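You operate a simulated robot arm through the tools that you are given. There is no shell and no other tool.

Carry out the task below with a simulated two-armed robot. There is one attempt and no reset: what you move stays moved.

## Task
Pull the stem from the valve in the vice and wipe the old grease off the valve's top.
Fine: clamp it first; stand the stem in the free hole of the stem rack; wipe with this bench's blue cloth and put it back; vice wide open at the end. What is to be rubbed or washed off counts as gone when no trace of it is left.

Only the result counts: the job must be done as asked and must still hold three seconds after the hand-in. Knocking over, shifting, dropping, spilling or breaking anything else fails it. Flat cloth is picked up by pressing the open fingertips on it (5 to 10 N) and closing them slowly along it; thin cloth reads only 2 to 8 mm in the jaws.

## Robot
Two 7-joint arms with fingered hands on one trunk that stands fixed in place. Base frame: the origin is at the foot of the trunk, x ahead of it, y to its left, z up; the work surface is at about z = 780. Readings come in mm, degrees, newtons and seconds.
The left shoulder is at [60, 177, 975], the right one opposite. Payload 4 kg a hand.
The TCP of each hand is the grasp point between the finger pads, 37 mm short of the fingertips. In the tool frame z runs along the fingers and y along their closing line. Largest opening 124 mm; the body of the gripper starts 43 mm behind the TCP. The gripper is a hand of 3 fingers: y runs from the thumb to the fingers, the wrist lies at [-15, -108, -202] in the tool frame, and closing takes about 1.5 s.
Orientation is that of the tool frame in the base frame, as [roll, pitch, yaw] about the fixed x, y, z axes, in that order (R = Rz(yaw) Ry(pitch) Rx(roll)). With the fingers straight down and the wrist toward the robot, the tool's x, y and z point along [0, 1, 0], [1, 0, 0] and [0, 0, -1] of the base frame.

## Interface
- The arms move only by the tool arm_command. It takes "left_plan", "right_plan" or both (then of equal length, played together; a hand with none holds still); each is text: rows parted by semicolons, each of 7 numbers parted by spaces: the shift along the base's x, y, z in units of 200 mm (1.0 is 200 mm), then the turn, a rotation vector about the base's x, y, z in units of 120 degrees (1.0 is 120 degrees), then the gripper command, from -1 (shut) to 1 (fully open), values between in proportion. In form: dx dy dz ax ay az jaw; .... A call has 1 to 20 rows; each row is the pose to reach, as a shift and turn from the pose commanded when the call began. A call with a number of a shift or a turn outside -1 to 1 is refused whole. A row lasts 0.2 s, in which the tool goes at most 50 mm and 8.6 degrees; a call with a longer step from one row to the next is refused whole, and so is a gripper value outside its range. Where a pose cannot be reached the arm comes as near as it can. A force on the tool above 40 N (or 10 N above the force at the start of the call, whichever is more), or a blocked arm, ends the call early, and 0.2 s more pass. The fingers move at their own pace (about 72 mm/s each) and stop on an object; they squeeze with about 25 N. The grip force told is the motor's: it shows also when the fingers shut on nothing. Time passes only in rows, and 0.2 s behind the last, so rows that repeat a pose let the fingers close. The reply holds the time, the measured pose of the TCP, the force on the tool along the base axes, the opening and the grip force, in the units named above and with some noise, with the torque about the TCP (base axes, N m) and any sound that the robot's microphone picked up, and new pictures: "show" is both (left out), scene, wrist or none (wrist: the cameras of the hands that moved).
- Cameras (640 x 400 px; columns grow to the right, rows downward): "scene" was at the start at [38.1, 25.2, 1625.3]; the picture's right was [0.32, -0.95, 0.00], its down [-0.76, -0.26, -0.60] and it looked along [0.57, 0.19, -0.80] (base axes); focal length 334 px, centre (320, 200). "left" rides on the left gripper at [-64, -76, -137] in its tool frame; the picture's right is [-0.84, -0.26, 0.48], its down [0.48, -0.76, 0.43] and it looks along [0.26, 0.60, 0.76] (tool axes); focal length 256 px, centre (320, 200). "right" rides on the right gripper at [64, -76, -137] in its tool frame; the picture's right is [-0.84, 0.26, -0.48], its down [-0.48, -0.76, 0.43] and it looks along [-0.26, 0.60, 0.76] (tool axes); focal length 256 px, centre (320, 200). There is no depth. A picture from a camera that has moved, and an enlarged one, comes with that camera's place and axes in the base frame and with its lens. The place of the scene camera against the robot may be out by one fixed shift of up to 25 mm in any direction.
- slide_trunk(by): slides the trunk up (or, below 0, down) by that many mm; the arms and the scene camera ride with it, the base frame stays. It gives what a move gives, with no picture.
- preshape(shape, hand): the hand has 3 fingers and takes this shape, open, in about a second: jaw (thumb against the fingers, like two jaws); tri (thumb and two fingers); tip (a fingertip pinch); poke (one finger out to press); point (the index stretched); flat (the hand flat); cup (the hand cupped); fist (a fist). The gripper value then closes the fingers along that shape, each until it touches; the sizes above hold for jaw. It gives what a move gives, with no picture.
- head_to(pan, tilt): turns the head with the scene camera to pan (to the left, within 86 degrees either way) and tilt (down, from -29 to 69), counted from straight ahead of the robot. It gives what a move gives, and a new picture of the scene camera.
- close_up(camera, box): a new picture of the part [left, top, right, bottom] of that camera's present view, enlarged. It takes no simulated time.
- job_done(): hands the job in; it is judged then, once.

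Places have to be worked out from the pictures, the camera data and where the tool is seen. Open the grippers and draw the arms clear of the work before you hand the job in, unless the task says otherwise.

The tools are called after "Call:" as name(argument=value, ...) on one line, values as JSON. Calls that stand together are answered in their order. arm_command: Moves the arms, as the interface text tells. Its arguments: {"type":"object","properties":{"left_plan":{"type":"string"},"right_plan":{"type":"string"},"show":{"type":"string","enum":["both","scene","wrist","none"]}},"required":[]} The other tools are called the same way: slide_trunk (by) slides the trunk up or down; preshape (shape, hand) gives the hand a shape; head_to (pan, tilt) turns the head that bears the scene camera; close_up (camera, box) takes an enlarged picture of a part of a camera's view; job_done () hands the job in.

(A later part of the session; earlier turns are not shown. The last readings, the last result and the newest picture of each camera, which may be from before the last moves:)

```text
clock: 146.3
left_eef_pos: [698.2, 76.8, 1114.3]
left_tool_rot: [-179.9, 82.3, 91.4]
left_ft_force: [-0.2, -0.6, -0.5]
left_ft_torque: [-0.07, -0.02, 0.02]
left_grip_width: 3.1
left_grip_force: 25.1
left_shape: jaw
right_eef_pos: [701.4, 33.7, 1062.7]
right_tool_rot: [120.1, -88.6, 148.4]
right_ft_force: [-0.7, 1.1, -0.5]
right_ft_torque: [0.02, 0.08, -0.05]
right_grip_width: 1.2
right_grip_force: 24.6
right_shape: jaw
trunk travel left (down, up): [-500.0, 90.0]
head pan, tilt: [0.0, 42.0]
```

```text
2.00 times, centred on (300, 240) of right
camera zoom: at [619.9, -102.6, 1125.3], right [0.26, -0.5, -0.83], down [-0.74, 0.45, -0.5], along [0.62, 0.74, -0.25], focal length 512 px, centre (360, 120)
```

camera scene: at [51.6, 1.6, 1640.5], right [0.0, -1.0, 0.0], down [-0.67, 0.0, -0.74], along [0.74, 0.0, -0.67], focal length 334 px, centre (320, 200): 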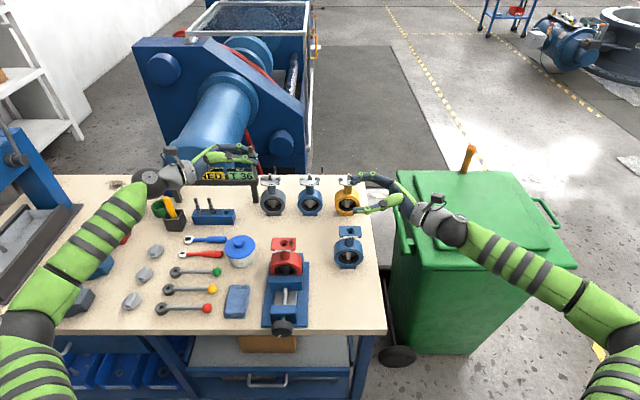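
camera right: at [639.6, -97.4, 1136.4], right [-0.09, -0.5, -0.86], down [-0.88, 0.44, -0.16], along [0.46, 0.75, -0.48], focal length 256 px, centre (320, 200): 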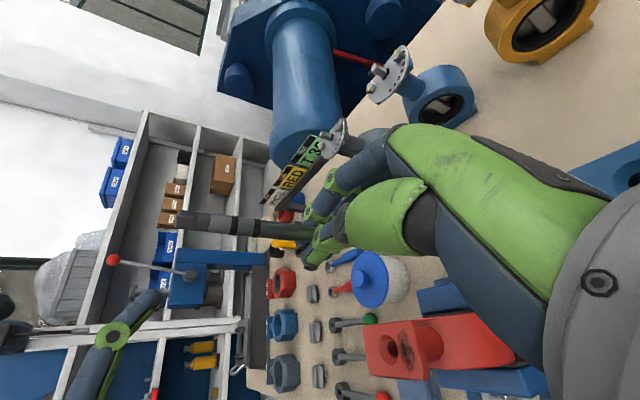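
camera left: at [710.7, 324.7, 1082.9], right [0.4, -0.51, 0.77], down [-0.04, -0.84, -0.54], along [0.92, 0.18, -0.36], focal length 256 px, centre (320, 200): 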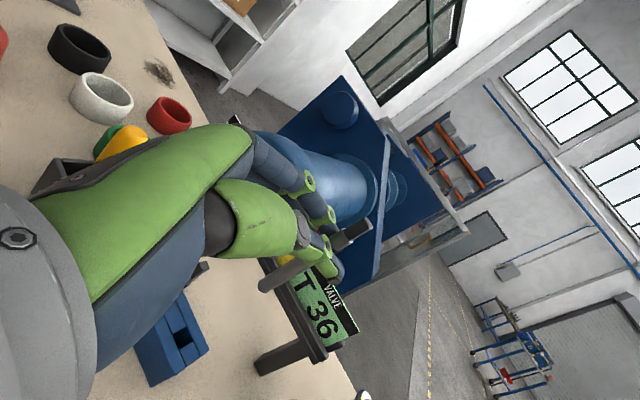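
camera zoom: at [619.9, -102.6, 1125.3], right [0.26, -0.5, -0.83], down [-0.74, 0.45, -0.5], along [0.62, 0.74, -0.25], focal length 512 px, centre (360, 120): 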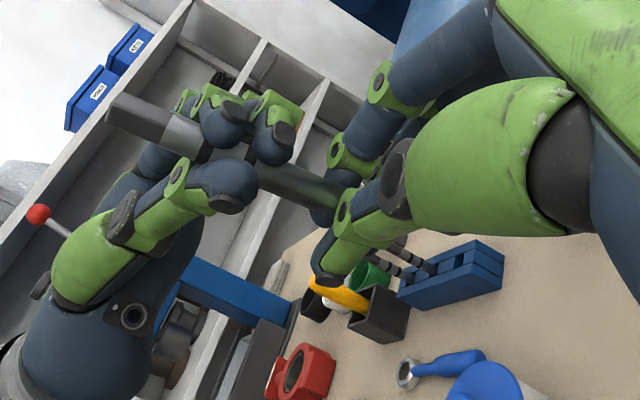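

Gripped. A quick 3 mm tug test, as before, to confirm the hold.

Call:
arm_command(right_plan="0 0 -0.008 0 0 0 -1; 0 0 -0.015 0 0 0 -1; 0 0 -0.015 0 0 0 -1", left_plan="0 0 0 0 0 0 -1; 0 0 0 0 0 0 -1; 0 0 0 0 0 0 -1", show="none")

```text
clock: 147.2
left_eef_pos: [699.4, 76.8, 1114.1]
left_tool_rot: [-178.7, 82.3, 92.6]
left_ft_force: [0.5, 0.5, -5.8]
left_ft_torque: [0.11, 0.01, 0.05]
left_grip_width: 3.2
left_grip_force: 25.1
left_shape: jaw
right_eef_pos: [701.7, 32.6, 1059.8]
right_tool_rot: [113.7, -88.6, 154.7]
right_ft_force: [-0.1, 0.5, 4.8]
right_ft_torque: [0.16, -0.03, -0.04]
right_grip_width: 1.3
right_grip_force: 25.0
right_shape: jaw
trunk travel left (down, up): [-500.0, 90.0]
head pan, tilt: [0.0, 42.0]
```

Force transmits cleanly. The left hand opens now, across the stem this time, and retreats along its own axis.

Call:
arm_command(left_plan="0 0 0 0 0 0 -0.7; 0 0 0 0 0 0 -0.45; 0 0 0 0 0 0 -0.3; 0 0 0 0 0 0 -0.2; 0 0.03 0.004 0 0 0 -0.2; 0 0.1 0.014 0 0 0 -0.2; 0 0.22 0.03 0 0 0 -0.1; 0 0.38 0.05 0 0 0 0; 0 0.55 0.08 0 0 0 0; 0 0.72 0.15 0 0 0 0; 0 0.8 0.25 0 0 0 0; 0 0.8 0.35 0 0 0 0; 0 0.8 0.4 0 0 0 0", right_plan="0 0 0 0 0 0 -1; 0 0 0 0 0 0 -1; 0 0 0 0 0 0 -1; 0 0 0 0 0 0 -1; 0 0 0 0 0 0 -1; 0 0 0 0 0 0 -1; 0 0 0 0 0 0 -1; 0 0 0 0 0 0 -1; 0 0 0 0 0 0 -1; 0 0 0 0 0 0 -1; 0 0 0 0 0 0 -1; 0 0 0 0 0 0 -1; 0 0 0 0 0 0 -1", show="scene")

Call:
close_up(camera="scene", box=[240, 130, 380, 230])

Call:
close_up(camera="right", box=[180, 140, 420, 340])

```text
clock: 149.9
left_eef_pos: [699.3, 236.6, 1193.0]
left_tool_rot: [-179.8, 82.4, 91.4]
left_ft_force: [0.3, 0.0, -0.3]
left_ft_torque: [0.0, -0.01, -0.01]
left_grip_width: 61.8
left_grip_force: 0.0
left_shape: jaw
right_eef_pos: [700.7, 33.6, 1058.9]
right_tool_rot: [117.4, -88.6, 151.1]
right_ft_force: [-0.2, 0.0, 0.2]
right_ft_torque: [-0.05, 0.0, 0.04]
right_grip_width: 0.1
right_grip_force: 25.0
right_shape: jaw
trunk travel left (down, up): [-500.0, 90.0]
head pan, tilt: [0.0, 42.0]
camera scene: at [51.5, 1.4, 1640.4], right [0.0, -1.0, 0.0], down [-0.67, 0.0, -0.74], along [0.74, 0.0, -0.67], focal length 334 px, centre (320, 200)
```

scene: 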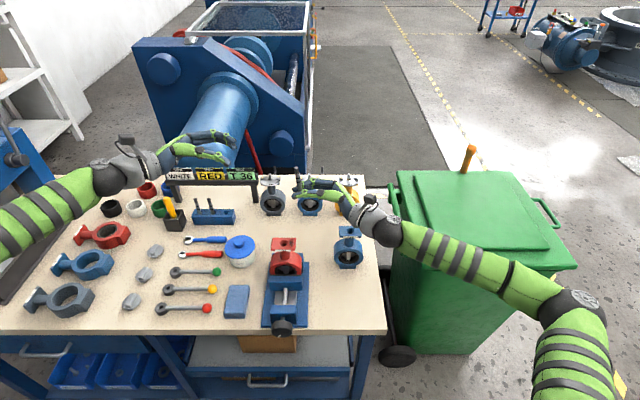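

```text
4.00 times, centred on (310, 180) of scene
camera zoom: at [51.5, 1.4, 1640.4], right [0.0, -1.0, 0.0], down [-0.67, 0.0, -0.74], along [0.74, 0.0, -0.67], focal length 1335 px, centre (360, 280)
```

zoom: 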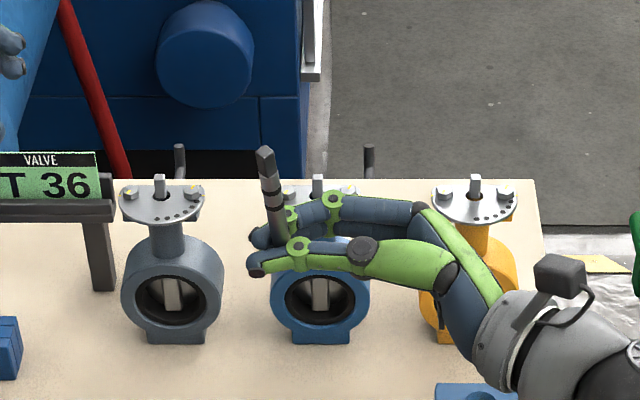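

```text
2.00 times, centred on (300, 240) of right
camera zoom: at [619.8, -102.4, 1122.8], right [0.26, -0.5, -0.83], down [-0.74, 0.45, -0.5], along [0.62, 0.74, -0.25], focal length 512 px, centre (360, 120)
```

zoom: 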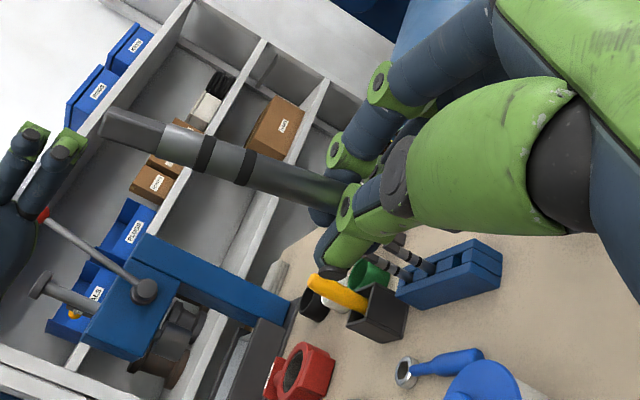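

Clean release. The stem now leans slightly in the right hand (about 9° toward -x and 6° toward +y), so I'll straighten it with a small right-hand rotation while turning the left hand back to tool-down.

Call:
arm_command(right_plan="0 0 0 0.008 0.013 0 -1; 0 0 0 0.016 0.026 0 -1; 0 0 0 0.024 0.039 0 -1; 0 0 0 0.032 0.052 0 -1; 0 0 0 0.04 0.065 0 -1; 0 0 0 0.0475 0.078 0 -1; 0 0 0 0.0475 0.078 0 -1; 0 0 0 0.0475 0.078 0 -1; 0 0 0 0.0475 0.078 0 -1; 0 0 0 0.0475 0.078 0 -1; 0 0 0 0.0475 0.078 0 -1; 0 0 0 0.0475 0.078 0 -1", left_plan="0 0 0.02 0.06 0 0 0; 0 0 0.04 0.12 0 0 0; 0 0 0.06 0.18 0 0 0; 0 0 0.08 0.24 0 0 0; 0 0 0.1 0.3 0 0 0; 0 0 0.12 0.36 0 0 0; 0 0 0.14 0.42 0 0 0; 0 0 0.16 0.48 0 0 0; 0 0 0.17 0.54 0 0 0; 0 0 0.18 0.6 0 0 0; 0 0 0.18 0.66 0 0 0; 0 0 0.18 0.685 0 0 0", show="scene")

Call:
preshape(hand="left", shape="tip")

Call:
close_up(camera="right", box=[140, 110, 380, 310])

Call:
close_up(camera="scene", box=[240, 130, 380, 230])

```text
clock: 152.6
left_eef_pos: [698.9, 237.2, 1230.3]
left_tool_rot: [178.7, 0.1, 90.2]
left_ft_force: [-0.1, -0.5, -0.4]
left_ft_torque: [-0.02, 0.0, -0.04]
left_grip_width: 61.8
left_grip_force: 0.0
left_shape: jaw
right_eef_pos: [699.9, 35.0, 1059.4]
right_tool_rot: [-60.4, -80.3, -31.1]
right_ft_force: [-0.2, -0.8, 0.1]
right_ft_torque: [-0.02, -0.02, -0.04]
right_grip_width: 0.2
right_grip_force: 25.7
right_shape: jaw
trunk travel left (down, up): [-500.0, 90.0]
head pan, tilt: [0.0, 42.0]
camera scene: at [51.6, 1.3, 1640.4], right [0.0, -1.0, 0.0], down [-0.67, 0.0, -0.74], along [0.74, 0.0, -0.67], focal length 334 px, centre (320, 200)
```

scene: 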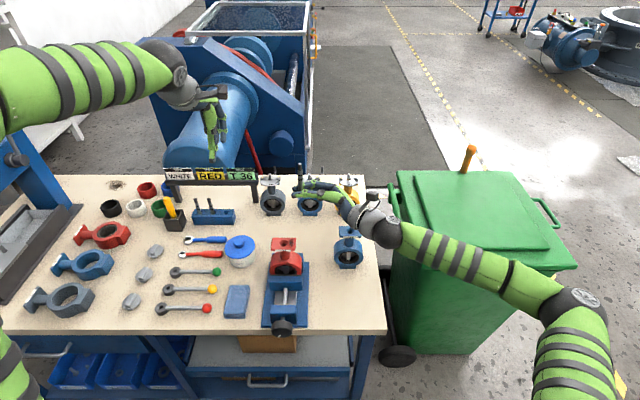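

```text
clock: 153.4
left_eef_pos: [699.0, 237.2, 1230.6]
left_tool_rot: [178.7, 0.1, 90.2]
left_ft_force: [0.7, 0.0, 0.0]
left_ft_torque: [-0.04, -0.01, -0.04]
left_grip_width: 123.7
left_grip_force: 0.1
left_shape: tip
right_eef_pos: [701.6, 33.2, 1060.5]
right_tool_rot: [-60.3, -80.5, -31.1]
right_ft_force: [0.3, -0.4, -0.4]
right_ft_torque: [-0.03, 0.03, 0.01]
right_grip_width: 0.0
right_grip_force: 24.9
right_shape: jaw
trunk travel left (down, up): [-500.0, 90.0]
head pan, tilt: [0.0, 42.0]
```

```text
2.00 times, centred on (260, 210) of right
camera zoom: at [629.6, -108.1, 1121.7], right [0.12, -0.41, -0.9], down [-0.81, 0.49, -0.33], along [0.58, 0.77, -0.27], focal length 512 px, centre (440, 180)
```

zoom: 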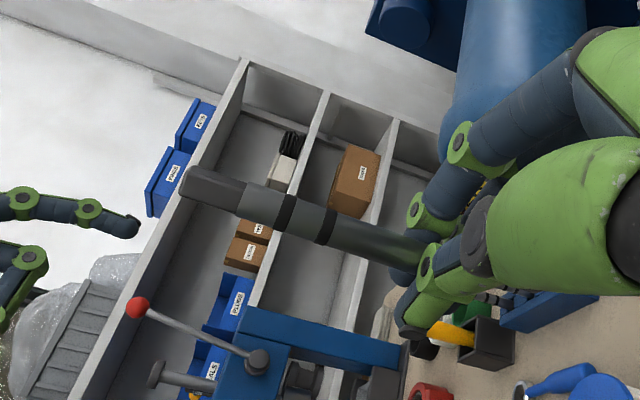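

```text
4.00 times, centred on (310, 180) of scene
camera zoom: at [51.7, 1.4, 1640.4], right [0.0, -1.0, 0.0], down [-0.67, 0.0, -0.74], along [0.74, 0.0, -0.67], focal length 1335 px, centre (360, 280)
```

zoom: 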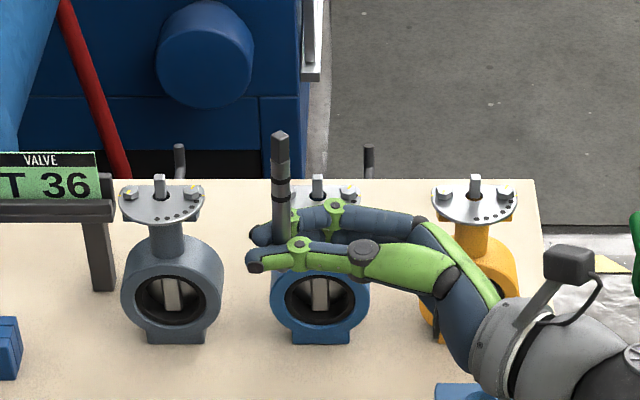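

The stem is upright again in the right hand. The left hand is tool-down in the "tip" shape, so I'll measure the stem top precisely from the left camera too.

Call:
close_up(camera="left", box=[520, 110, 640, 230])

Call:
close_up(camera="left", box=[160, 80, 480, 360])

```text
3.33 times, centred on (580, 170) of left
camera zoom: at [619.3, 172.8, 1366.3], right [-0.24, -0.84, -0.49], down [-0.75, 0.48, -0.45], along [0.61, 0.26, -0.75], focal length 853 px, centre (-547, 300)
```

zoom: 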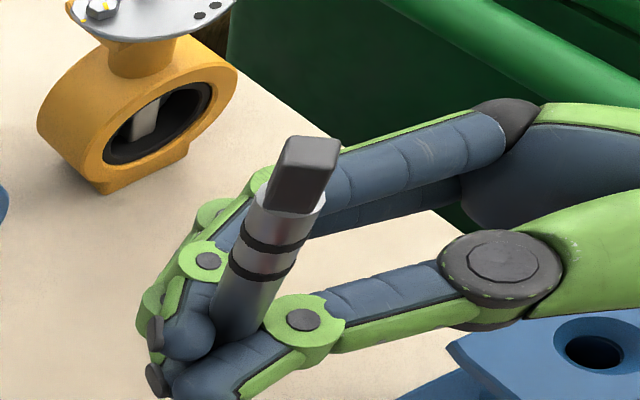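

```text
1.43 times, centred on (320, 220) of left
camera zoom: at [619.3, 172.8, 1366.3], right [-0.24, -0.84, -0.49], down [-0.75, 0.48, -0.45], along [0.61, 0.26, -0.75], focal length 366 px, centre (320, 171)
```

zoom: 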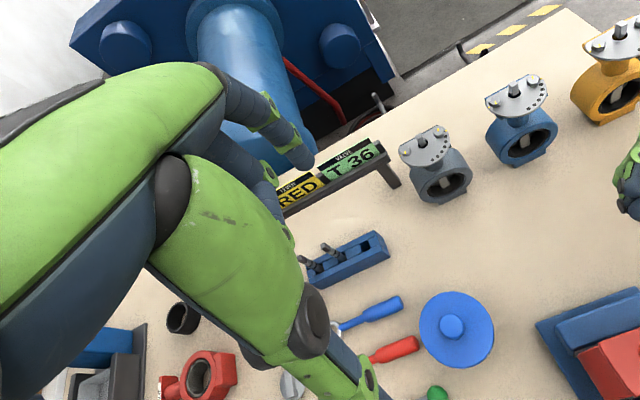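

The left and right views put the stem top at about (712, 46.5, 1148). In the tip shape the pinch sits near tool x=0 and about 9 mm toward the thumb, so I'll go above it at TCP (721, 46.5, 1230).

Call:
arm_command(left_plan="0.02 -0.15 0 0 0 0 1; 0.04 -0.32 0 0 0 0 0.6; 0.06 -0.5 0 0 0 0 0.3; 0.08 -0.68 0 0 0 0 0.2; 0.1 -0.84 0 0 0 0 0.2; 0.11 -0.93 0 0 0 0 0.2; 0.11 -0.953 0 0 0 0 0.2; 0.11 -0.953 0 0 0 0 0.2", show="none")

Call:
close_up(camera="left", box=[240, 150, 440, 320])

Call:
close_up(camera="right", box=[60, 90, 380, 310])

Call:
close_up(camera="scene", box=[240, 90, 380, 230])

```text
clock: 155.2
left_eef_pos: [721.4, 46.7, 1230.6]
left_tool_rot: [178.8, 0.1, 90.2]
left_ft_force: [0.3, 0.3, -0.4]
left_ft_torque: [0.01, 0.01, 0.02]
left_grip_width: 75.1
left_grip_force: 0.1
left_shape: tip
right_eef_pos: [700.9, 32.7, 1059.4]
right_tool_rot: [-59.9, -80.4, -31.5]
right_ft_force: [0.4, -0.4, 0.0]
right_ft_torque: [0.0, -0.02, -0.01]
right_grip_width: 0.0
right_grip_force: 25.2
right_shape: jaw
trunk travel left (down, up): [-500.0, 90.0]
head pan, tilt: [0.0, 42.0]
```

```text
2.35 times, centred on (340, 235) of left
camera zoom: at [642.5, -18.1, 1367.5], right [-0.24, -0.84, -0.49], down [-0.75, 0.48, -0.45], along [0.61, 0.26, -0.75], focal length 602 px, centre (273, 118)
```

zoom: 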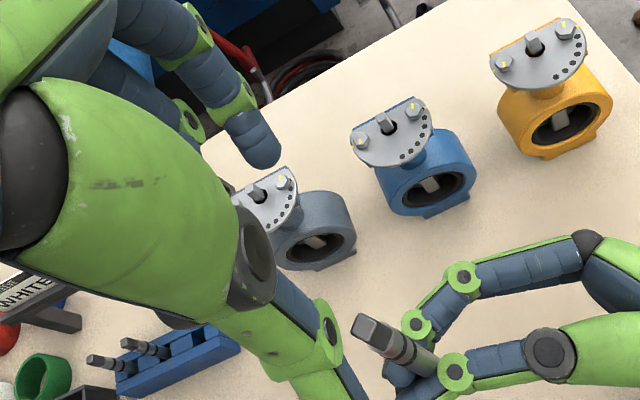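

```text
1.82 times, centred on (220, 200) of right
camera zoom: at [629.7, -108.2, 1121.7], right [0.12, -0.41, -0.9], down [-0.81, 0.49, -0.33], along [0.58, 0.77, -0.27], focal length 465 px, centre (502, 200)
```

zoom: 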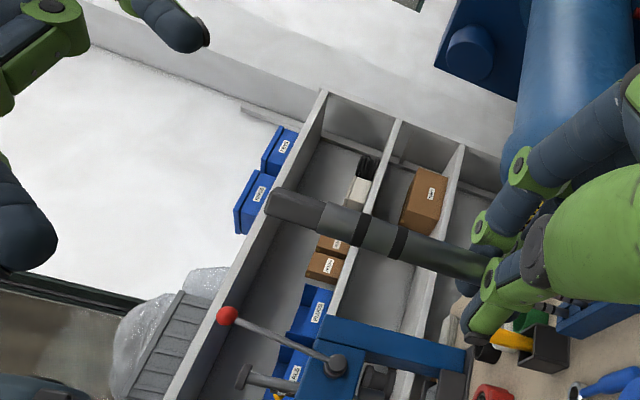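

```text
2.86 times, centred on (310, 160) of scene
camera zoom: at [51.7, 1.3, 1640.4], right [0.0, -1.0, 0.0], down [-0.67, 0.0, -0.74], along [0.74, 0.0, -0.67], focal length 954 px, centre (349, 314)
```

zoom: 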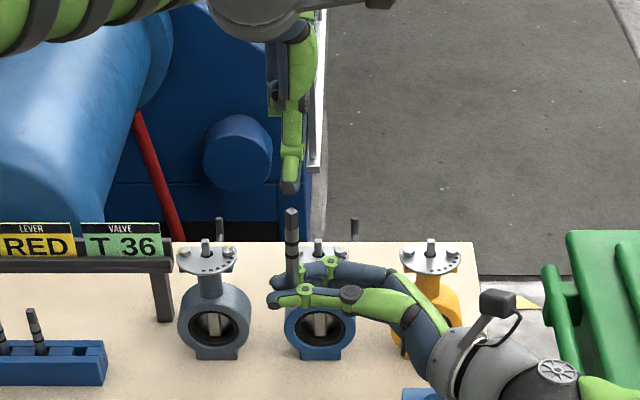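

The stem is centred between the left thumb and index tip in both side views. I'll lower the open pinch around the stem's top to TCP z≈1142.

Call:
arm_command(left_plan="0 -0.002 -0.08 0 0 0 0.2; 0 -0.002 -0.18 0 0 0 0.1; 0 -0.002 -0.28 0 0 0 0; 0 -0.002 -0.37 0 0 0 0; 0 -0.002 -0.425 0 0 0 0; 0 -0.002 -0.443 0 0 0 0; 0 -0.002 -0.443 0 0 0 0", show="none")

Call:
close_up(camera="left", box=[240, 150, 440, 320])

Call:
close_up(camera="right", box=[60, 90, 380, 310])

Call:
close_up(camera="scene", box=[250, 130, 370, 220])

```text
clock: 156.8
left_eef_pos: [721.2, 45.5, 1140.6]
left_tool_rot: [178.6, 0.1, 90.2]
left_ft_force: [0.9, 0.0, 0.2]
left_ft_torque: [-0.02, 0.0, 0.01]
left_grip_width: 63.0
left_grip_force: 0.0
left_shape: tip
right_eef_pos: [700.4, 33.1, 1059.4]
right_tool_rot: [-60.6, -80.4, -30.9]
right_ft_force: [1.3, -0.5, 0.6]
right_ft_torque: [0.04, 0.06, 0.0]
right_grip_width: 0.1
right_grip_force: 25.0
right_shape: jaw
trunk travel left (down, up): [-500.0, 90.0]
head pan, tilt: [0.0, 42.0]
```

```text
2.35 times, centred on (340, 235) of left
camera zoom: at [641.6, -18.5, 1277.6], right [-0.24, -0.84, -0.49], down [-0.75, 0.48, -0.45], along [0.61, 0.26, -0.75], focal length 602 px, centre (273, 118)
```

zoom: 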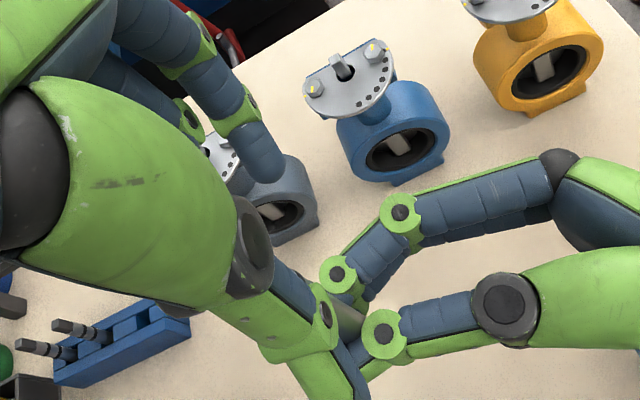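

```text
1.82 times, centred on (220, 200) of right
camera zoom: at [629.6, -108.2, 1121.7], right [0.12, -0.41, -0.9], down [-0.81, 0.49, -0.33], along [0.58, 0.77, -0.27], focal length 465 px, centre (502, 200)
```

zoom: 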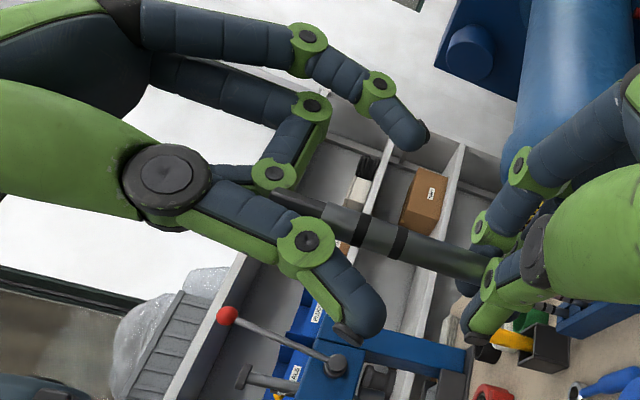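

```text
4.44 times, centred on (310, 175) of scene
camera zoom: at [51.7, 1.3, 1640.4], right [0.0, -1.0, 0.0], down [-0.67, 0.0, -0.74], along [0.74, 0.0, -0.67], focal length 1483 px, centre (364, 311)
```

zoom: 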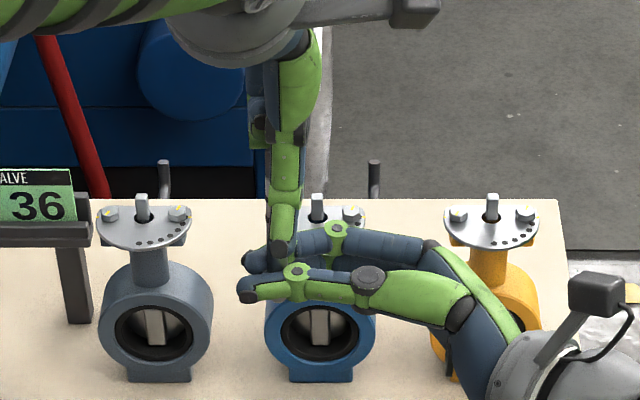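

The index and thumb straddle the stem at its bands with no contact yet. I'll close the pinch gradually.

Call:
arm_command(left_plan="0 0 0 0 0 0 -0.2; 0 0 0 0 0 0 -0.4; 0 0 0 0 0 0 -0.6; 0 0 0 0 0 0 -0.75; 0 0 0 0 0 0 -1; 0 0 0 0 0 0 -1; 0 0 0 0 0 0 -1; 0 0 0 0 0 0 -1; 0 0 0 0 0 0 -1", right_plan="0 0 0 0 0 0 -1; 0 0 0 0 0 0 -1; 0 0 0 0 0 0 -1; 0 0 0 0 0 0 -1; 0 0 0 0 0 0 -1; 0 0 0 0 0 0 -1; 0 0 0 0 0 0 -1; 0 0 0 0 0 0 -1; 0 0 0 0 0 0 -1", show="none")

Call:
close_up(camera="left", box=[260, 180, 420, 320])

Call:
close_up(camera="right", box=[60, 90, 380, 310])

Call:
close_up(camera="scene", box=[265, 145, 335, 205])

```text
clock: 158.8
left_eef_pos: [721.5, 45.1, 1141.4]
left_tool_rot: [178.6, 0.1, 90.2]
left_ft_force: [5.9, -4.2, 2.6]
left_ft_torque: [-0.25, -0.45, -0.04]
left_grip_width: 13.4
left_grip_force: 24.9
left_shape: tip
right_eef_pos: [699.6, 33.9, 1058.1]
right_tool_rot: [-59.9, -80.4, -31.6]
right_ft_force: [-5.7, 4.4, -1.2]
right_ft_torque: [-0.03, 0.08, 0.16]
right_grip_width: 0.0
right_grip_force: 24.8
right_shape: jaw
trunk travel left (down, up): [-500.0, 90.0]
head pan, tilt: [0.0, 42.0]
```

```text
2.86 times, centred on (340, 250) of left
camera zoom: at [641.7, -18.6, 1278.1], right [-0.24, -0.84, -0.49], down [-0.75, 0.48, -0.45], along [0.61, 0.26, -0.75], focal length 731 px, centre (263, 57)
```

zoom: 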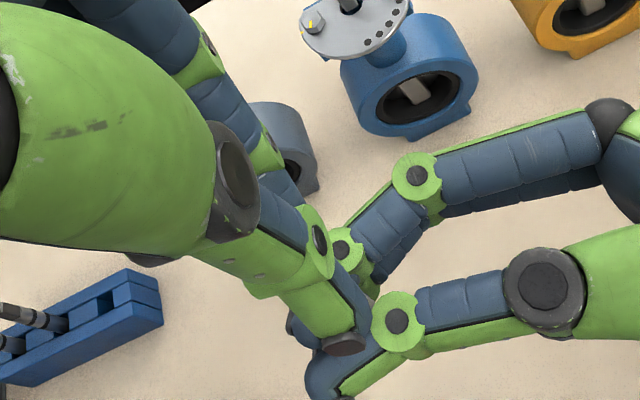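

```text
1.82 times, centred on (220, 200) of right
camera zoom: at [629.4, -107.9, 1121.6], right [0.12, -0.41, -0.9], down [-0.81, 0.49, -0.33], along [0.58, 0.77, -0.27], focal length 465 px, centre (502, 200)
```

zoom: 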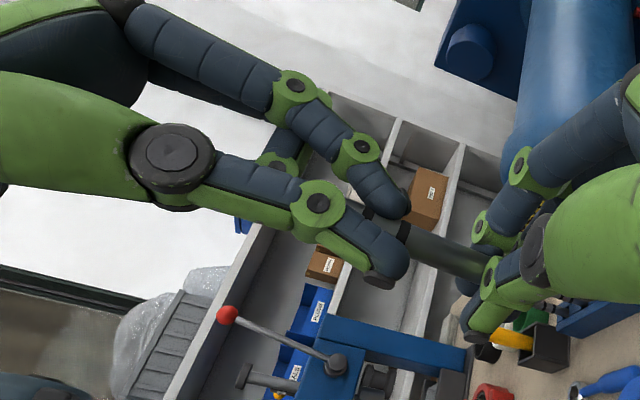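

```text
6.67 times, centred on (300, 175) of scene
camera zoom: at [51.7, 1.3, 1640.4], right [0.0, -1.0, 0.0], down [-0.67, 0.0, -0.74], along [0.74, 0.0, -0.67], focal length 2225 px, centre (453, 367)
```

zoom: 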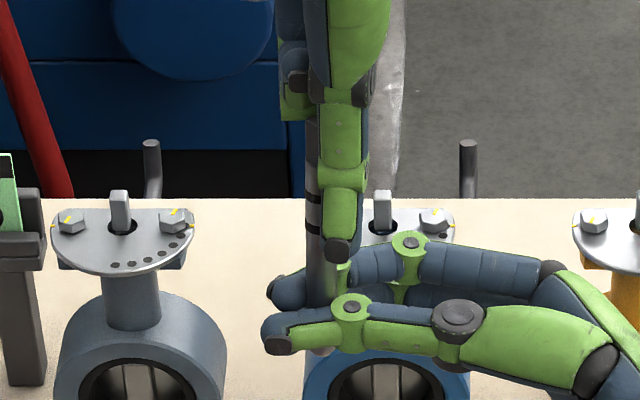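

The tip pinch reads 13.4 mm, but the scene view shows the thumb about 8 mm to the -y side of the stem. I'll reopen, shift the left hand +8 mm in y (and +2 mm in x for the side force), and pinch again.

Call:
arm_command(left_plan="0 0 0 0 0 0 -0.5; 0 0 0 0 0 0 -0.3; 0.005 0.02 0 0 0 0 -0.2; 0.01 0.04 0 0 0 0 -0.2; 0.01 0.04 0 0 0 0 -0.5; 0.01 0.04 0 0 0 0 -0.75; 0.01 0.04 0 0 0 0 -1; 0.01 0.04 0 0 0 0 -1; 0.01 0.04 0 0 0 0 -1; 0.01 0.04 0 0 0 0 -1", right_plan="0 0 0 0 0 0 -1; 0 0 0 0 0 0 -1; 0 0 0 0 0 0 -1; 0 0 0 0 0 0 -1; 0 0 0 0 0 0 -1; 0 0 0 0 0 0 -1; 0 0 0 0 0 0 -1; 0 0 0 0 0 0 -1; 0 0 0 0 0 0 -1; 0 0 0 0 0 0 -1", show="none")

Call:
close_up(camera="right", box=[60, 90, 380, 310])

Call:
close_up(camera="scene", box=[265, 145, 335, 205])

```text
clock: 161.1
left_eef_pos: [723.2, 54.4, 1141.4]
left_tool_rot: [178.6, 0.1, 90.2]
left_ft_force: [4.9, -0.8, 2.2]
left_ft_torque: [0.03, -0.39, 0.01]
left_grip_width: 16.0
left_grip_force: 25.6
left_shape: tip
right_eef_pos: [700.1, 33.3, 1059.9]
right_tool_rot: [-60.4, -80.4, -31.0]
right_ft_force: [-4.1, 0.5, -2.7]
right_ft_torque: [-0.16, 0.14, 0.07]
right_grip_width: 0.0
right_grip_force: 24.9
right_shape: jaw
trunk travel left (down, up): [-500.0, 90.0]
head pan, tilt: [0.0, 42.0]
```

```text
1.82 times, centred on (220, 200) of right
camera zoom: at [629.5, -108.0, 1121.7], right [0.12, -0.41, -0.9], down [-0.81, 0.49, -0.33], along [0.58, 0.77, -0.27], focal length 465 px, centre (502, 200)
```

zoom: 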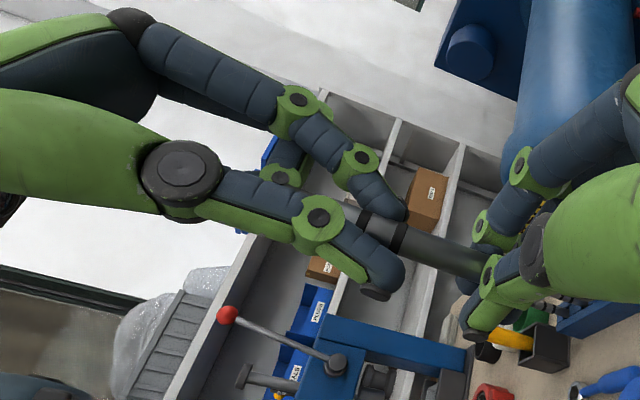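

```text
6.67 times, centred on (300, 175) of scene
camera zoom: at [51.7, 1.3, 1640.4], right [0.0, -1.0, 0.0], down [-0.67, 0.0, -0.74], along [0.74, 0.0, -0.67], focal length 2225 px, centre (453, 367)
```

zoom: 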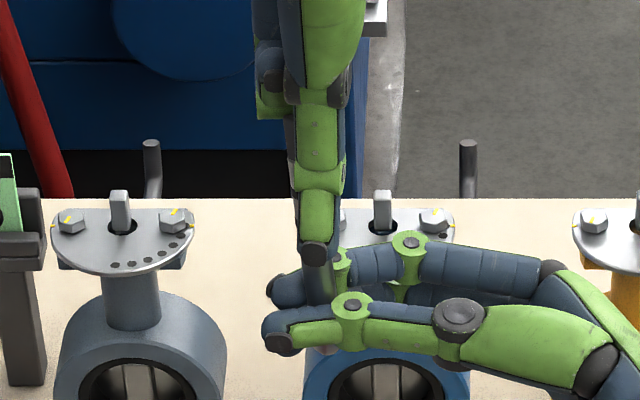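

Now the thumb is centred on the stem (16 mm reading, small forces). The right hand opens and retreats along its own axis.

Call:
arm_command(right_plan="0 0 0 0 0 0 -0.8; 0 0 0 0 0 0 -0.6; 0 0 0 0 0 0 -0.4; 0 0 0 0 0 0 -0.3; 0 -0.04 -0.004 0 0 0 -0.3; 0 -0.12 -0.012 0 0 0 -0.3; 0 -0.25 -0.025 0 0 0 -0.2; 0 -0.42 -0.04 0 0 0 0; 0 -0.6 -0.06 0 0 0 0.2; 0 -0.8 -0.06 0 0 0 0.2; -0.1 -0.95 -0.06 0 0 0 0.2; -0.2 -1 -0.06 0 0 0 0.2", left_plan="0 0 0 0 0 0 -1; 0 0 0 0 0 0 -1; 0 0 0 0 0 0 -1; 0 0 0 0 0 0 -1; 0 0 0 0 0 0 -1; 0 0 0 0 0 0 -1; 0 0 0 0 0 0 -1; 0 0 0 0 0 0 -1; 0 0 0 0 0 0 -1; 0 0 0 0 0 0 -1; 0 0 0 0 0 0 -1; 0 0 0 0 0 0 -1", show="scene")

Call:
close_up(camera="scene", box=[255, 130, 355, 210])

Call:
close_up(camera="right", box=[60, 90, 380, 310])

Call:
close_up(camera="left", box=[280, 220, 420, 340])

```text
clock: 163.7
left_eef_pos: [722.9, 54.9, 1139.9]
left_tool_rot: [178.7, 0.0, 90.3]
left_ft_force: [0.3, 0.9, 0.3]
left_ft_torque: [-0.01, 0.01, -0.04]
left_grip_width: 12.3
left_grip_force: 24.9
left_shape: tip
right_eef_pos: [661.8, -166.1, 1047.7]
right_tool_rot: [-60.2, -80.6, -31.2]
right_ft_force: [-1.2, -0.2, -0.1]
right_ft_torque: [-0.01, 0.02, -0.02]
right_grip_width: 74.2
right_grip_force: 0.1
right_shape: jaw
trunk travel left (down, up): [-500.0, 90.0]
head pan, tilt: [0.0, 42.0]
camera scene: at [51.4, 1.2, 1640.5], right [0.0, -1.0, 0.0], down [-0.67, 0.0, -0.74], along [0.74, 0.0, -0.67], focal length 334 px, centre (320, 200)
```

scene: 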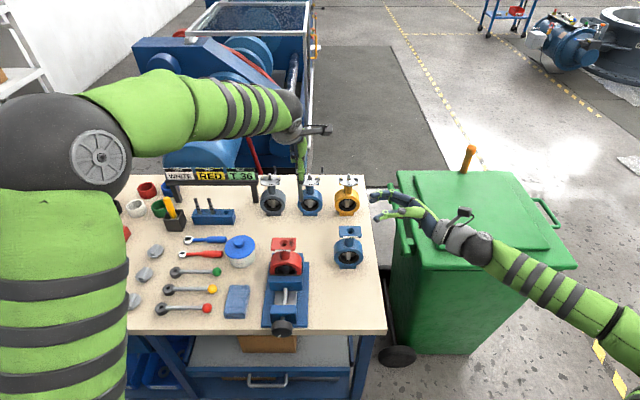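

```text
5.00 times, centred on (305, 170) of scene
camera zoom: at [51.4, 1.2, 1640.5], right [0.0, -1.0, 0.0], down [-0.67, 0.0, -0.74], along [0.74, 0.0, -0.67], focal length 1669 px, centre (395, 350)
```

zoom: 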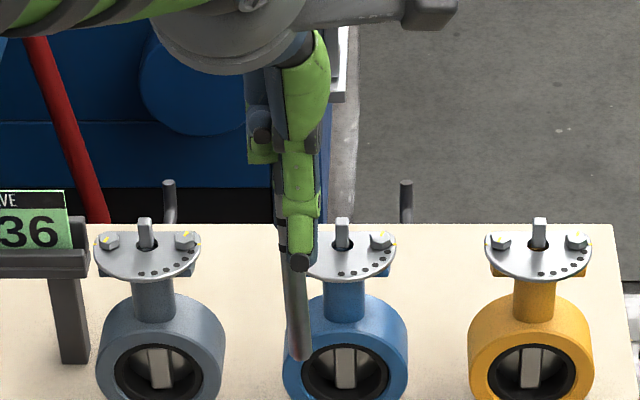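

```text
1.82 times, centred on (220, 200) of right
camera zoom: at [590.8, -308.4, 1110.0], right [0.12, -0.41, -0.9], down [-0.81, 0.49, -0.33], along [0.58, 0.77, -0.27], focal length 465 px, centre (502, 200)
```

zoom: 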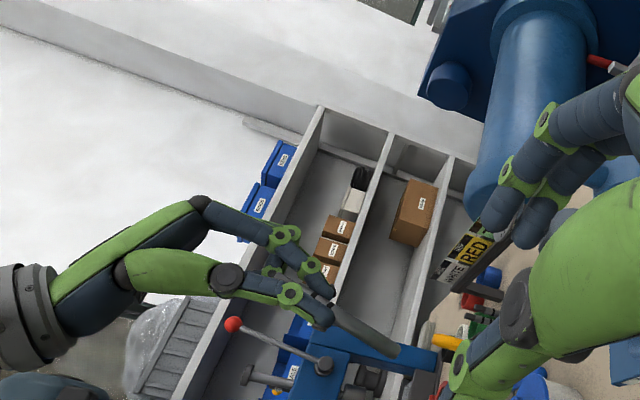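

```text
3.33 times, centred on (350, 280) of left
camera zoom: at [643.4, -9.8, 1277.3], right [-0.24, -0.84, -0.49], down [-0.75, 0.48, -0.45], along [0.61, 0.26, -0.75], focal length 853 px, centre (220, -67)
```

zoom: 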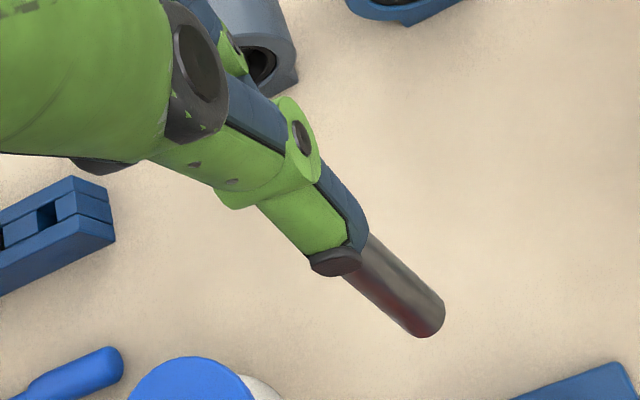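

The tip pinch holds the stem on its own. It leans roughly 13–14° (top toward +x), so I'll tilt the hand -14° about y to bring it upright and measure again.

Call:
arm_command(left_plan="0 0 0.02 0 -0.03 0 -1; 0 0 0.05 0 -0.06 0 -1; 0 0 0.08 0 -0.09 0 -1; 0 0 0.1 0 -0.117 0 -1; 0 0 0.1 0 -0.117 0 -1; 0 0 0.1 0 -0.117 0 -1", show="none")

Call:
close_up(camera="right", box=[160, 180, 320, 320])

Call:
close_up(camera="left", box=[310, 240, 410, 320])

Call:
close_up(camera="scene", box=[255, 120, 355, 200])

```text
clock: 165.1
left_eef_pos: [722.7, 54.4, 1161.3]
left_tool_rot: [164.7, 0.2, 90.1]
left_ft_force: [0.5, -0.2, 0.2]
left_ft_torque: [-0.01, 0.01, 0.04]
left_grip_width: 12.1
left_grip_force: 25.0
left_shape: tip
right_eef_pos: [662.6, -166.0, 1047.5]
right_tool_rot: [-60.6, -80.4, -30.9]
right_ft_force: [-0.2, -0.1, 0.1]
right_ft_torque: [0.0, 0.03, -0.01]
right_grip_width: 74.2
right_grip_force: 0.1
right_shape: jaw
trunk travel left (down, up): [-500.0, 90.0]
head pan, tilt: [0.0, 42.0]
```

```text
2.86 times, centred on (240, 250) of right
camera zoom: at [591.0, -308.4, 1109.7], right [0.12, -0.41, -0.9], down [-0.81, 0.49, -0.33], along [0.58, 0.77, -0.27], focal length 731 px, centre (549, 57)
```

zoom: 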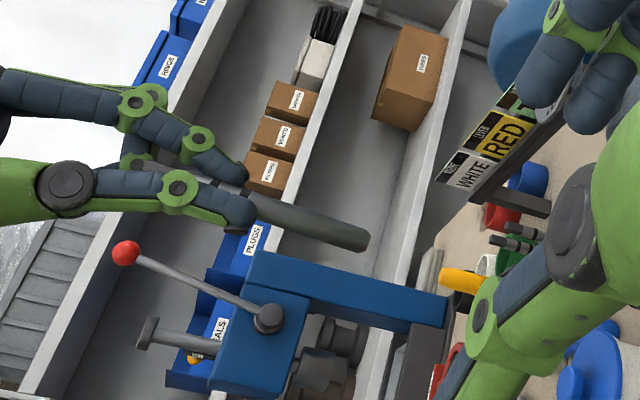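

```text
5.00 times, centred on (360, 280) of left
camera zoom: at [613.2, -10.5, 1274.4], right [-0.12, -0.84, -0.53], down [-0.62, 0.48, -0.62], along [0.78, 0.26, -0.58], focal length 1280 px, centre (120, -200)
```

zoom: 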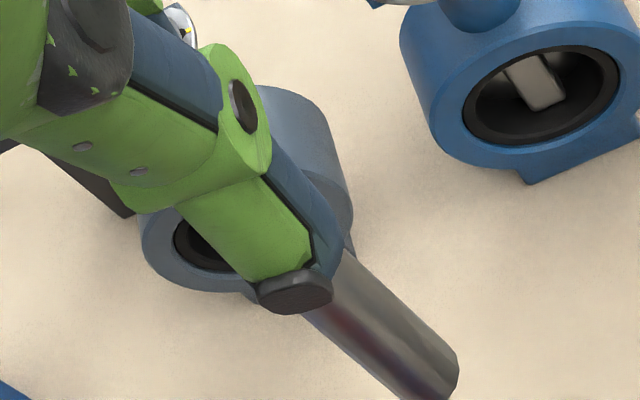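

```text
5.00 times, centred on (305, 160) of scene
camera zoom: at [51.6, 1.3, 1640.4], right [0.0, -1.0, 0.0], down [-0.67, 0.0, -0.74], along [0.74, 0.0, -0.67], focal length 1669 px, centre (395, 400)
```

zoom: 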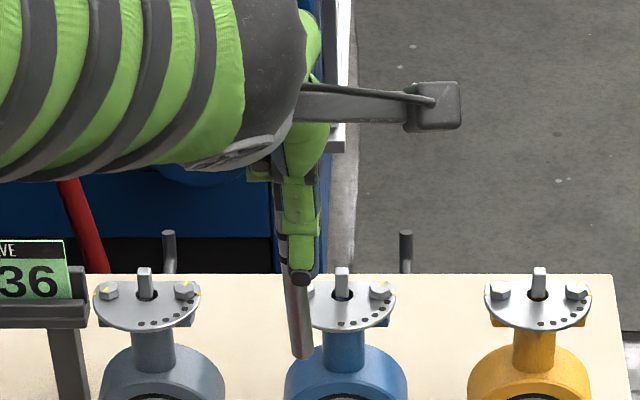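

The left and right views agree: the stem end is at (714, 47, 1063.5), i.e. TCP + (-9, -7, -98), and within about 2° of vertical. I'll add the small correction and carry it toward the rack.

Call:
arm_command(left_plan="0.03 0.05 0 0.003 -0.005 0 -1; 0.08 0.13 0 0.006 -0.01 0 -1; 0.14 0.24 0 0.009 -0.015 0 -1; 0.21 0.36 0 0.012 -0.021 0 -1; 0.28 0.48 0 0.012 -0.021 0 -1; 0.35 0.59 0 0.012 -0.021 0 -1; 0.4 0.68 0 0.012 -0.021 0 -1; 0.43 0.73 0 0.012 -0.021 0 -1; 0.43 0.73 0 0.012 -0.021 0 -1", show="none")

Call:
arm_command(left_plan="0.03 0.05 -0.05 0 0 0 -1; 0.08 0.13 -0.14 0 0 0 -1; 0.14 0.23 -0.25 0 0 0 -1; 0.2 0.34 -0.37 0 0 0 -1; 0.26 0.45 -0.49 0 0 0 -1; 0.32 0.55 -0.6 0 0 0 -1; 0.36 0.62 -0.69 0 0 0 -1; 0.375 0.643 -0.75 0 0 0 -1; 0.375 0.643 -0.75 0 0 0 -1; 0.375 0.643 -0.75 0 0 0 -1", show="scene")

Call:
close_up(camera="left", box=[300, 220, 440, 340])

Call:
close_up(camera="scene", box=[170, 140, 270, 240])

```text
clock: 167.1
left_eef_pos: [808.2, 199.6, 1160.9]
left_tool_rot: [162.1, -1.3, 90.3]
left_ft_force: [-0.7, 0.2, -0.8]
left_ft_torque: [-0.02, 0.0, 0.01]
left_grip_width: 12.4
left_grip_force: 24.4
left_shape: tip
right_eef_pos: [661.9, -166.6, 1048.5]
right_tool_rot: [-60.2, -80.4, -31.2]
right_ft_force: [-0.3, -0.6, -0.8]
right_ft_torque: [-0.03, 0.04, 0.0]
right_grip_width: 74.1
right_grip_force: 0.1
right_shape: jaw
trunk travel left (down, up): [-500.0, 90.0]
head pan, tilt: [0.0, 42.0]
```

```text
clock: 169.2
left_eef_pos: [884.1, 327.8, 1010.9]
left_tool_rot: [162.1, -1.3, 90.2]
left_ft_force: [-0.1, 0.8, -1.1]
left_ft_torque: [-0.01, 0.01, 0.01]
left_grip_width: 12.1
left_grip_force: 24.9
left_shape: tip
right_eef_pos: [662.4, -166.2, 1047.4]
right_tool_rot: [-59.6, -80.5, -31.9]
right_ft_force: [-0.7, -0.5, -0.5]
right_ft_torque: [0.03, 0.03, 0.0]
right_grip_width: 74.3
right_grip_force: 0.1
right_shape: jaw
trunk travel left (down, up): [-500.0, 90.0]
head pan, tilt: [0.0, 42.0]
camera scene: at [51.7, 1.4, 1640.4], right [0.0, -1.0, 0.0], down [-0.67, 0.0, -0.74], along [0.74, 0.0, -0.67], focal length 334 px, centre (320, 200)
```

scene: 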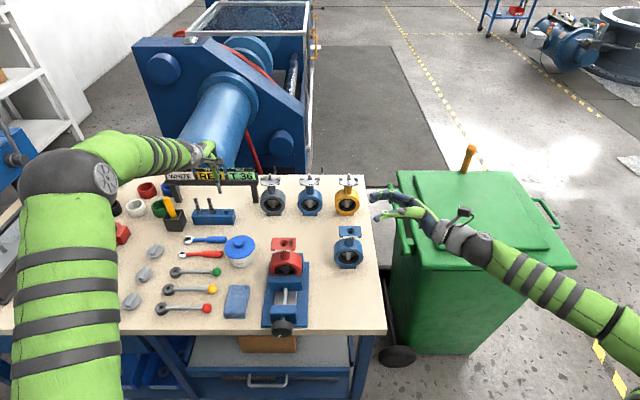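

```text
3.33 times, centred on (370, 280) of left
camera zoom: at [769.3, 261.4, 1117.6], right [-0.09, -0.83, -0.56], down [-0.59, 0.5, -0.64], along [0.8, 0.27, -0.53], focal length 853 px, centre (153, -67)
```

zoom: 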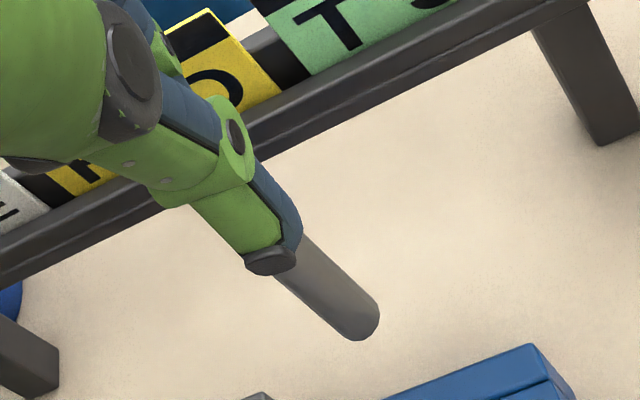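

```text
4.00 times, centred on (220, 190) of scene
camera zoom: at [51.7, 1.4, 1640.4], right [0.0, -1.0, 0.0], down [-0.67, 0.0, -0.74], along [0.74, 0.0, -0.67], focal length 1335 px, centre (720, 240)
```

zoom: 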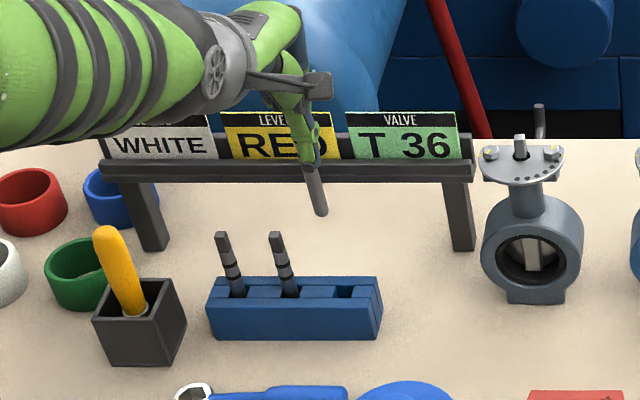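

Hovering at the rack: the stem end is about 2 mm too far in +y. I'll shift -2 mm and lower to ~14 mm above the rack to verify.

Call:
arm_command(left_plan="0 -0.005 -0.06 0 0 0 -1; 0 -0.01 -0.14 0 0 0 -1; 0 -0.01 -0.22 0 0 0 -1; 0 -0.01 -0.3 0 0 0 -1; 0 -0.01 -0.36 0 0 0 -1; 0 -0.01 -0.385 0 0 0 -1; 0 -0.01 -0.385 0 0 0 -1", show="none")

Call:
close_up(camera="left", box=[320, 250, 420, 330])

Call:
close_up(camera="scene", box=[195, 185, 255, 230])

```text
clock: 170.8
left_eef_pos: [884.1, 325.8, 935.2]
left_tool_rot: [162.1, -1.3, 90.3]
left_ft_force: [-0.3, 0.1, -2.3]
left_ft_torque: [-0.03, -0.02, -0.03]
left_grip_width: 12.1
left_grip_force: 25.3
left_shape: tip
right_eef_pos: [661.8, -166.1, 1047.4]
right_tool_rot: [-60.3, -80.4, -31.2]
right_ft_force: [-0.6, -0.5, 0.5]
right_ft_torque: [0.03, 0.01, 0.02]
right_grip_width: 74.3
right_grip_force: 0.1
right_shape: jaw
trunk travel left (down, up): [-500.0, 90.0]
head pan, tilt: [0.0, 42.0]
```

```text
5.00 times, centred on (370, 290) of left
camera zoom: at [769.0, 259.3, 1041.1], right [-0.09, -0.83, -0.56], down [-0.59, 0.5, -0.64], along [0.8, 0.27, -0.53], focal length 1280 px, centre (70, -250)
```

zoom: 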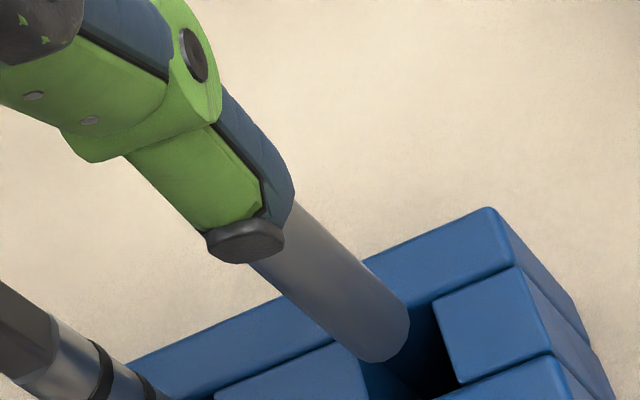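

```text
8.89 times, centred on (225, 208) of scene
camera zoom: at [51.7, 1.4, 1640.4], right [0.0, -1.0, 0.0], down [-0.67, 0.0, -0.74], along [0.74, 0.0, -0.67], focal length 2966 px, centre (1164, 133)
```

zoom: 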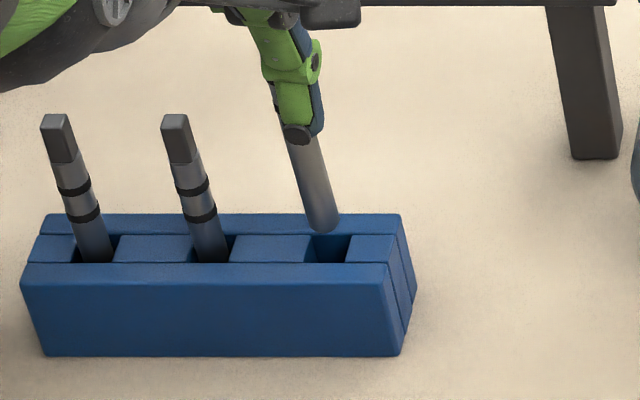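

Aligned within about 2 mm. I'll nudge (+1.5, +1) mm and lower 24 mm so the end enters the hole.

Call:
arm_command(left_plan="0.004 0.003 -0.02 0 0 0 -1; 0.008 0.005 -0.04 0 0 0 -1; 0.008 0.005 -0.06 0 0 0 -1; 0.008 0.005 -0.08 0 0 0 -1; 0.008 0.005 -0.1 0 0 0 -1; 0.008 0.005 -0.12 0 0 0 -1; 0.008 0.005 -0.12 0 0 0 -1", show="none")

Call:
close_up(camera="left", box=[320, 250, 420, 330])

Call:
close_up(camera="scene", box=[195, 185, 255, 230])

```text
clock: 172.4
left_eef_pos: [885.2, 327.7, 909.1]
left_tool_rot: [162.1, -1.3, 90.2]
left_ft_force: [-0.9, 0.3, -1.3]
left_ft_torque: [0.01, 0.03, 0.03]
left_grip_width: 12.0
left_grip_force: 25.0
left_shape: tip
right_eef_pos: [661.7, -166.9, 1047.5]
right_tool_rot: [-59.8, -80.5, -31.6]
right_ft_force: [-0.3, -0.5, 0.0]
right_ft_torque: [-0.02, 0.01, 0.03]
right_grip_width: 73.8
right_grip_force: 0.0
right_shape: jaw
trunk travel left (down, up): [-500.0, 90.0]
head pan, tilt: [0.0, 42.0]
```

```text
5.00 times, centred on (370, 290) of left
camera zoom: at [770.5, 260.7, 1016.5], right [-0.09, -0.83, -0.56], down [-0.59, 0.5, -0.64], along [0.8, 0.27, -0.53], focal length 1280 px, centre (70, -250)
```

zoom: 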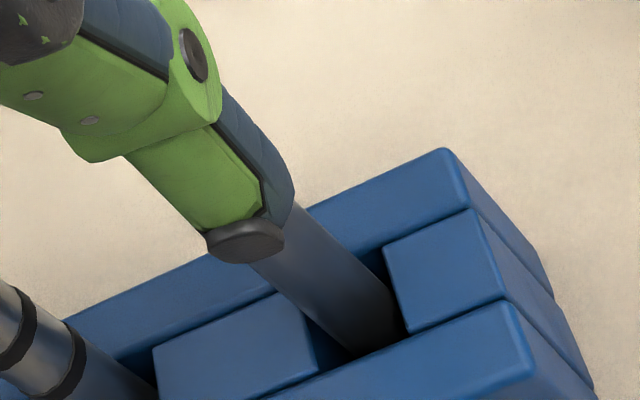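

```text
8.89 times, centred on (225, 208) of scene
camera zoom: at [51.7, 1.4, 1640.4], right [0.0, -1.0, 0.0], down [-0.67, 0.0, -0.74], along [0.74, 0.0, -0.67], focal length 2966 px, centre (1164, 133)
```

zoom: 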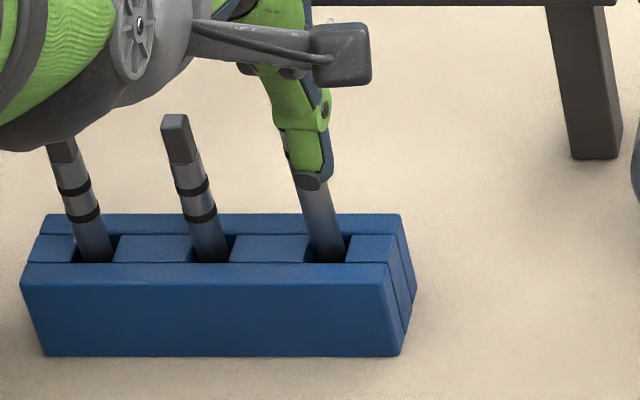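

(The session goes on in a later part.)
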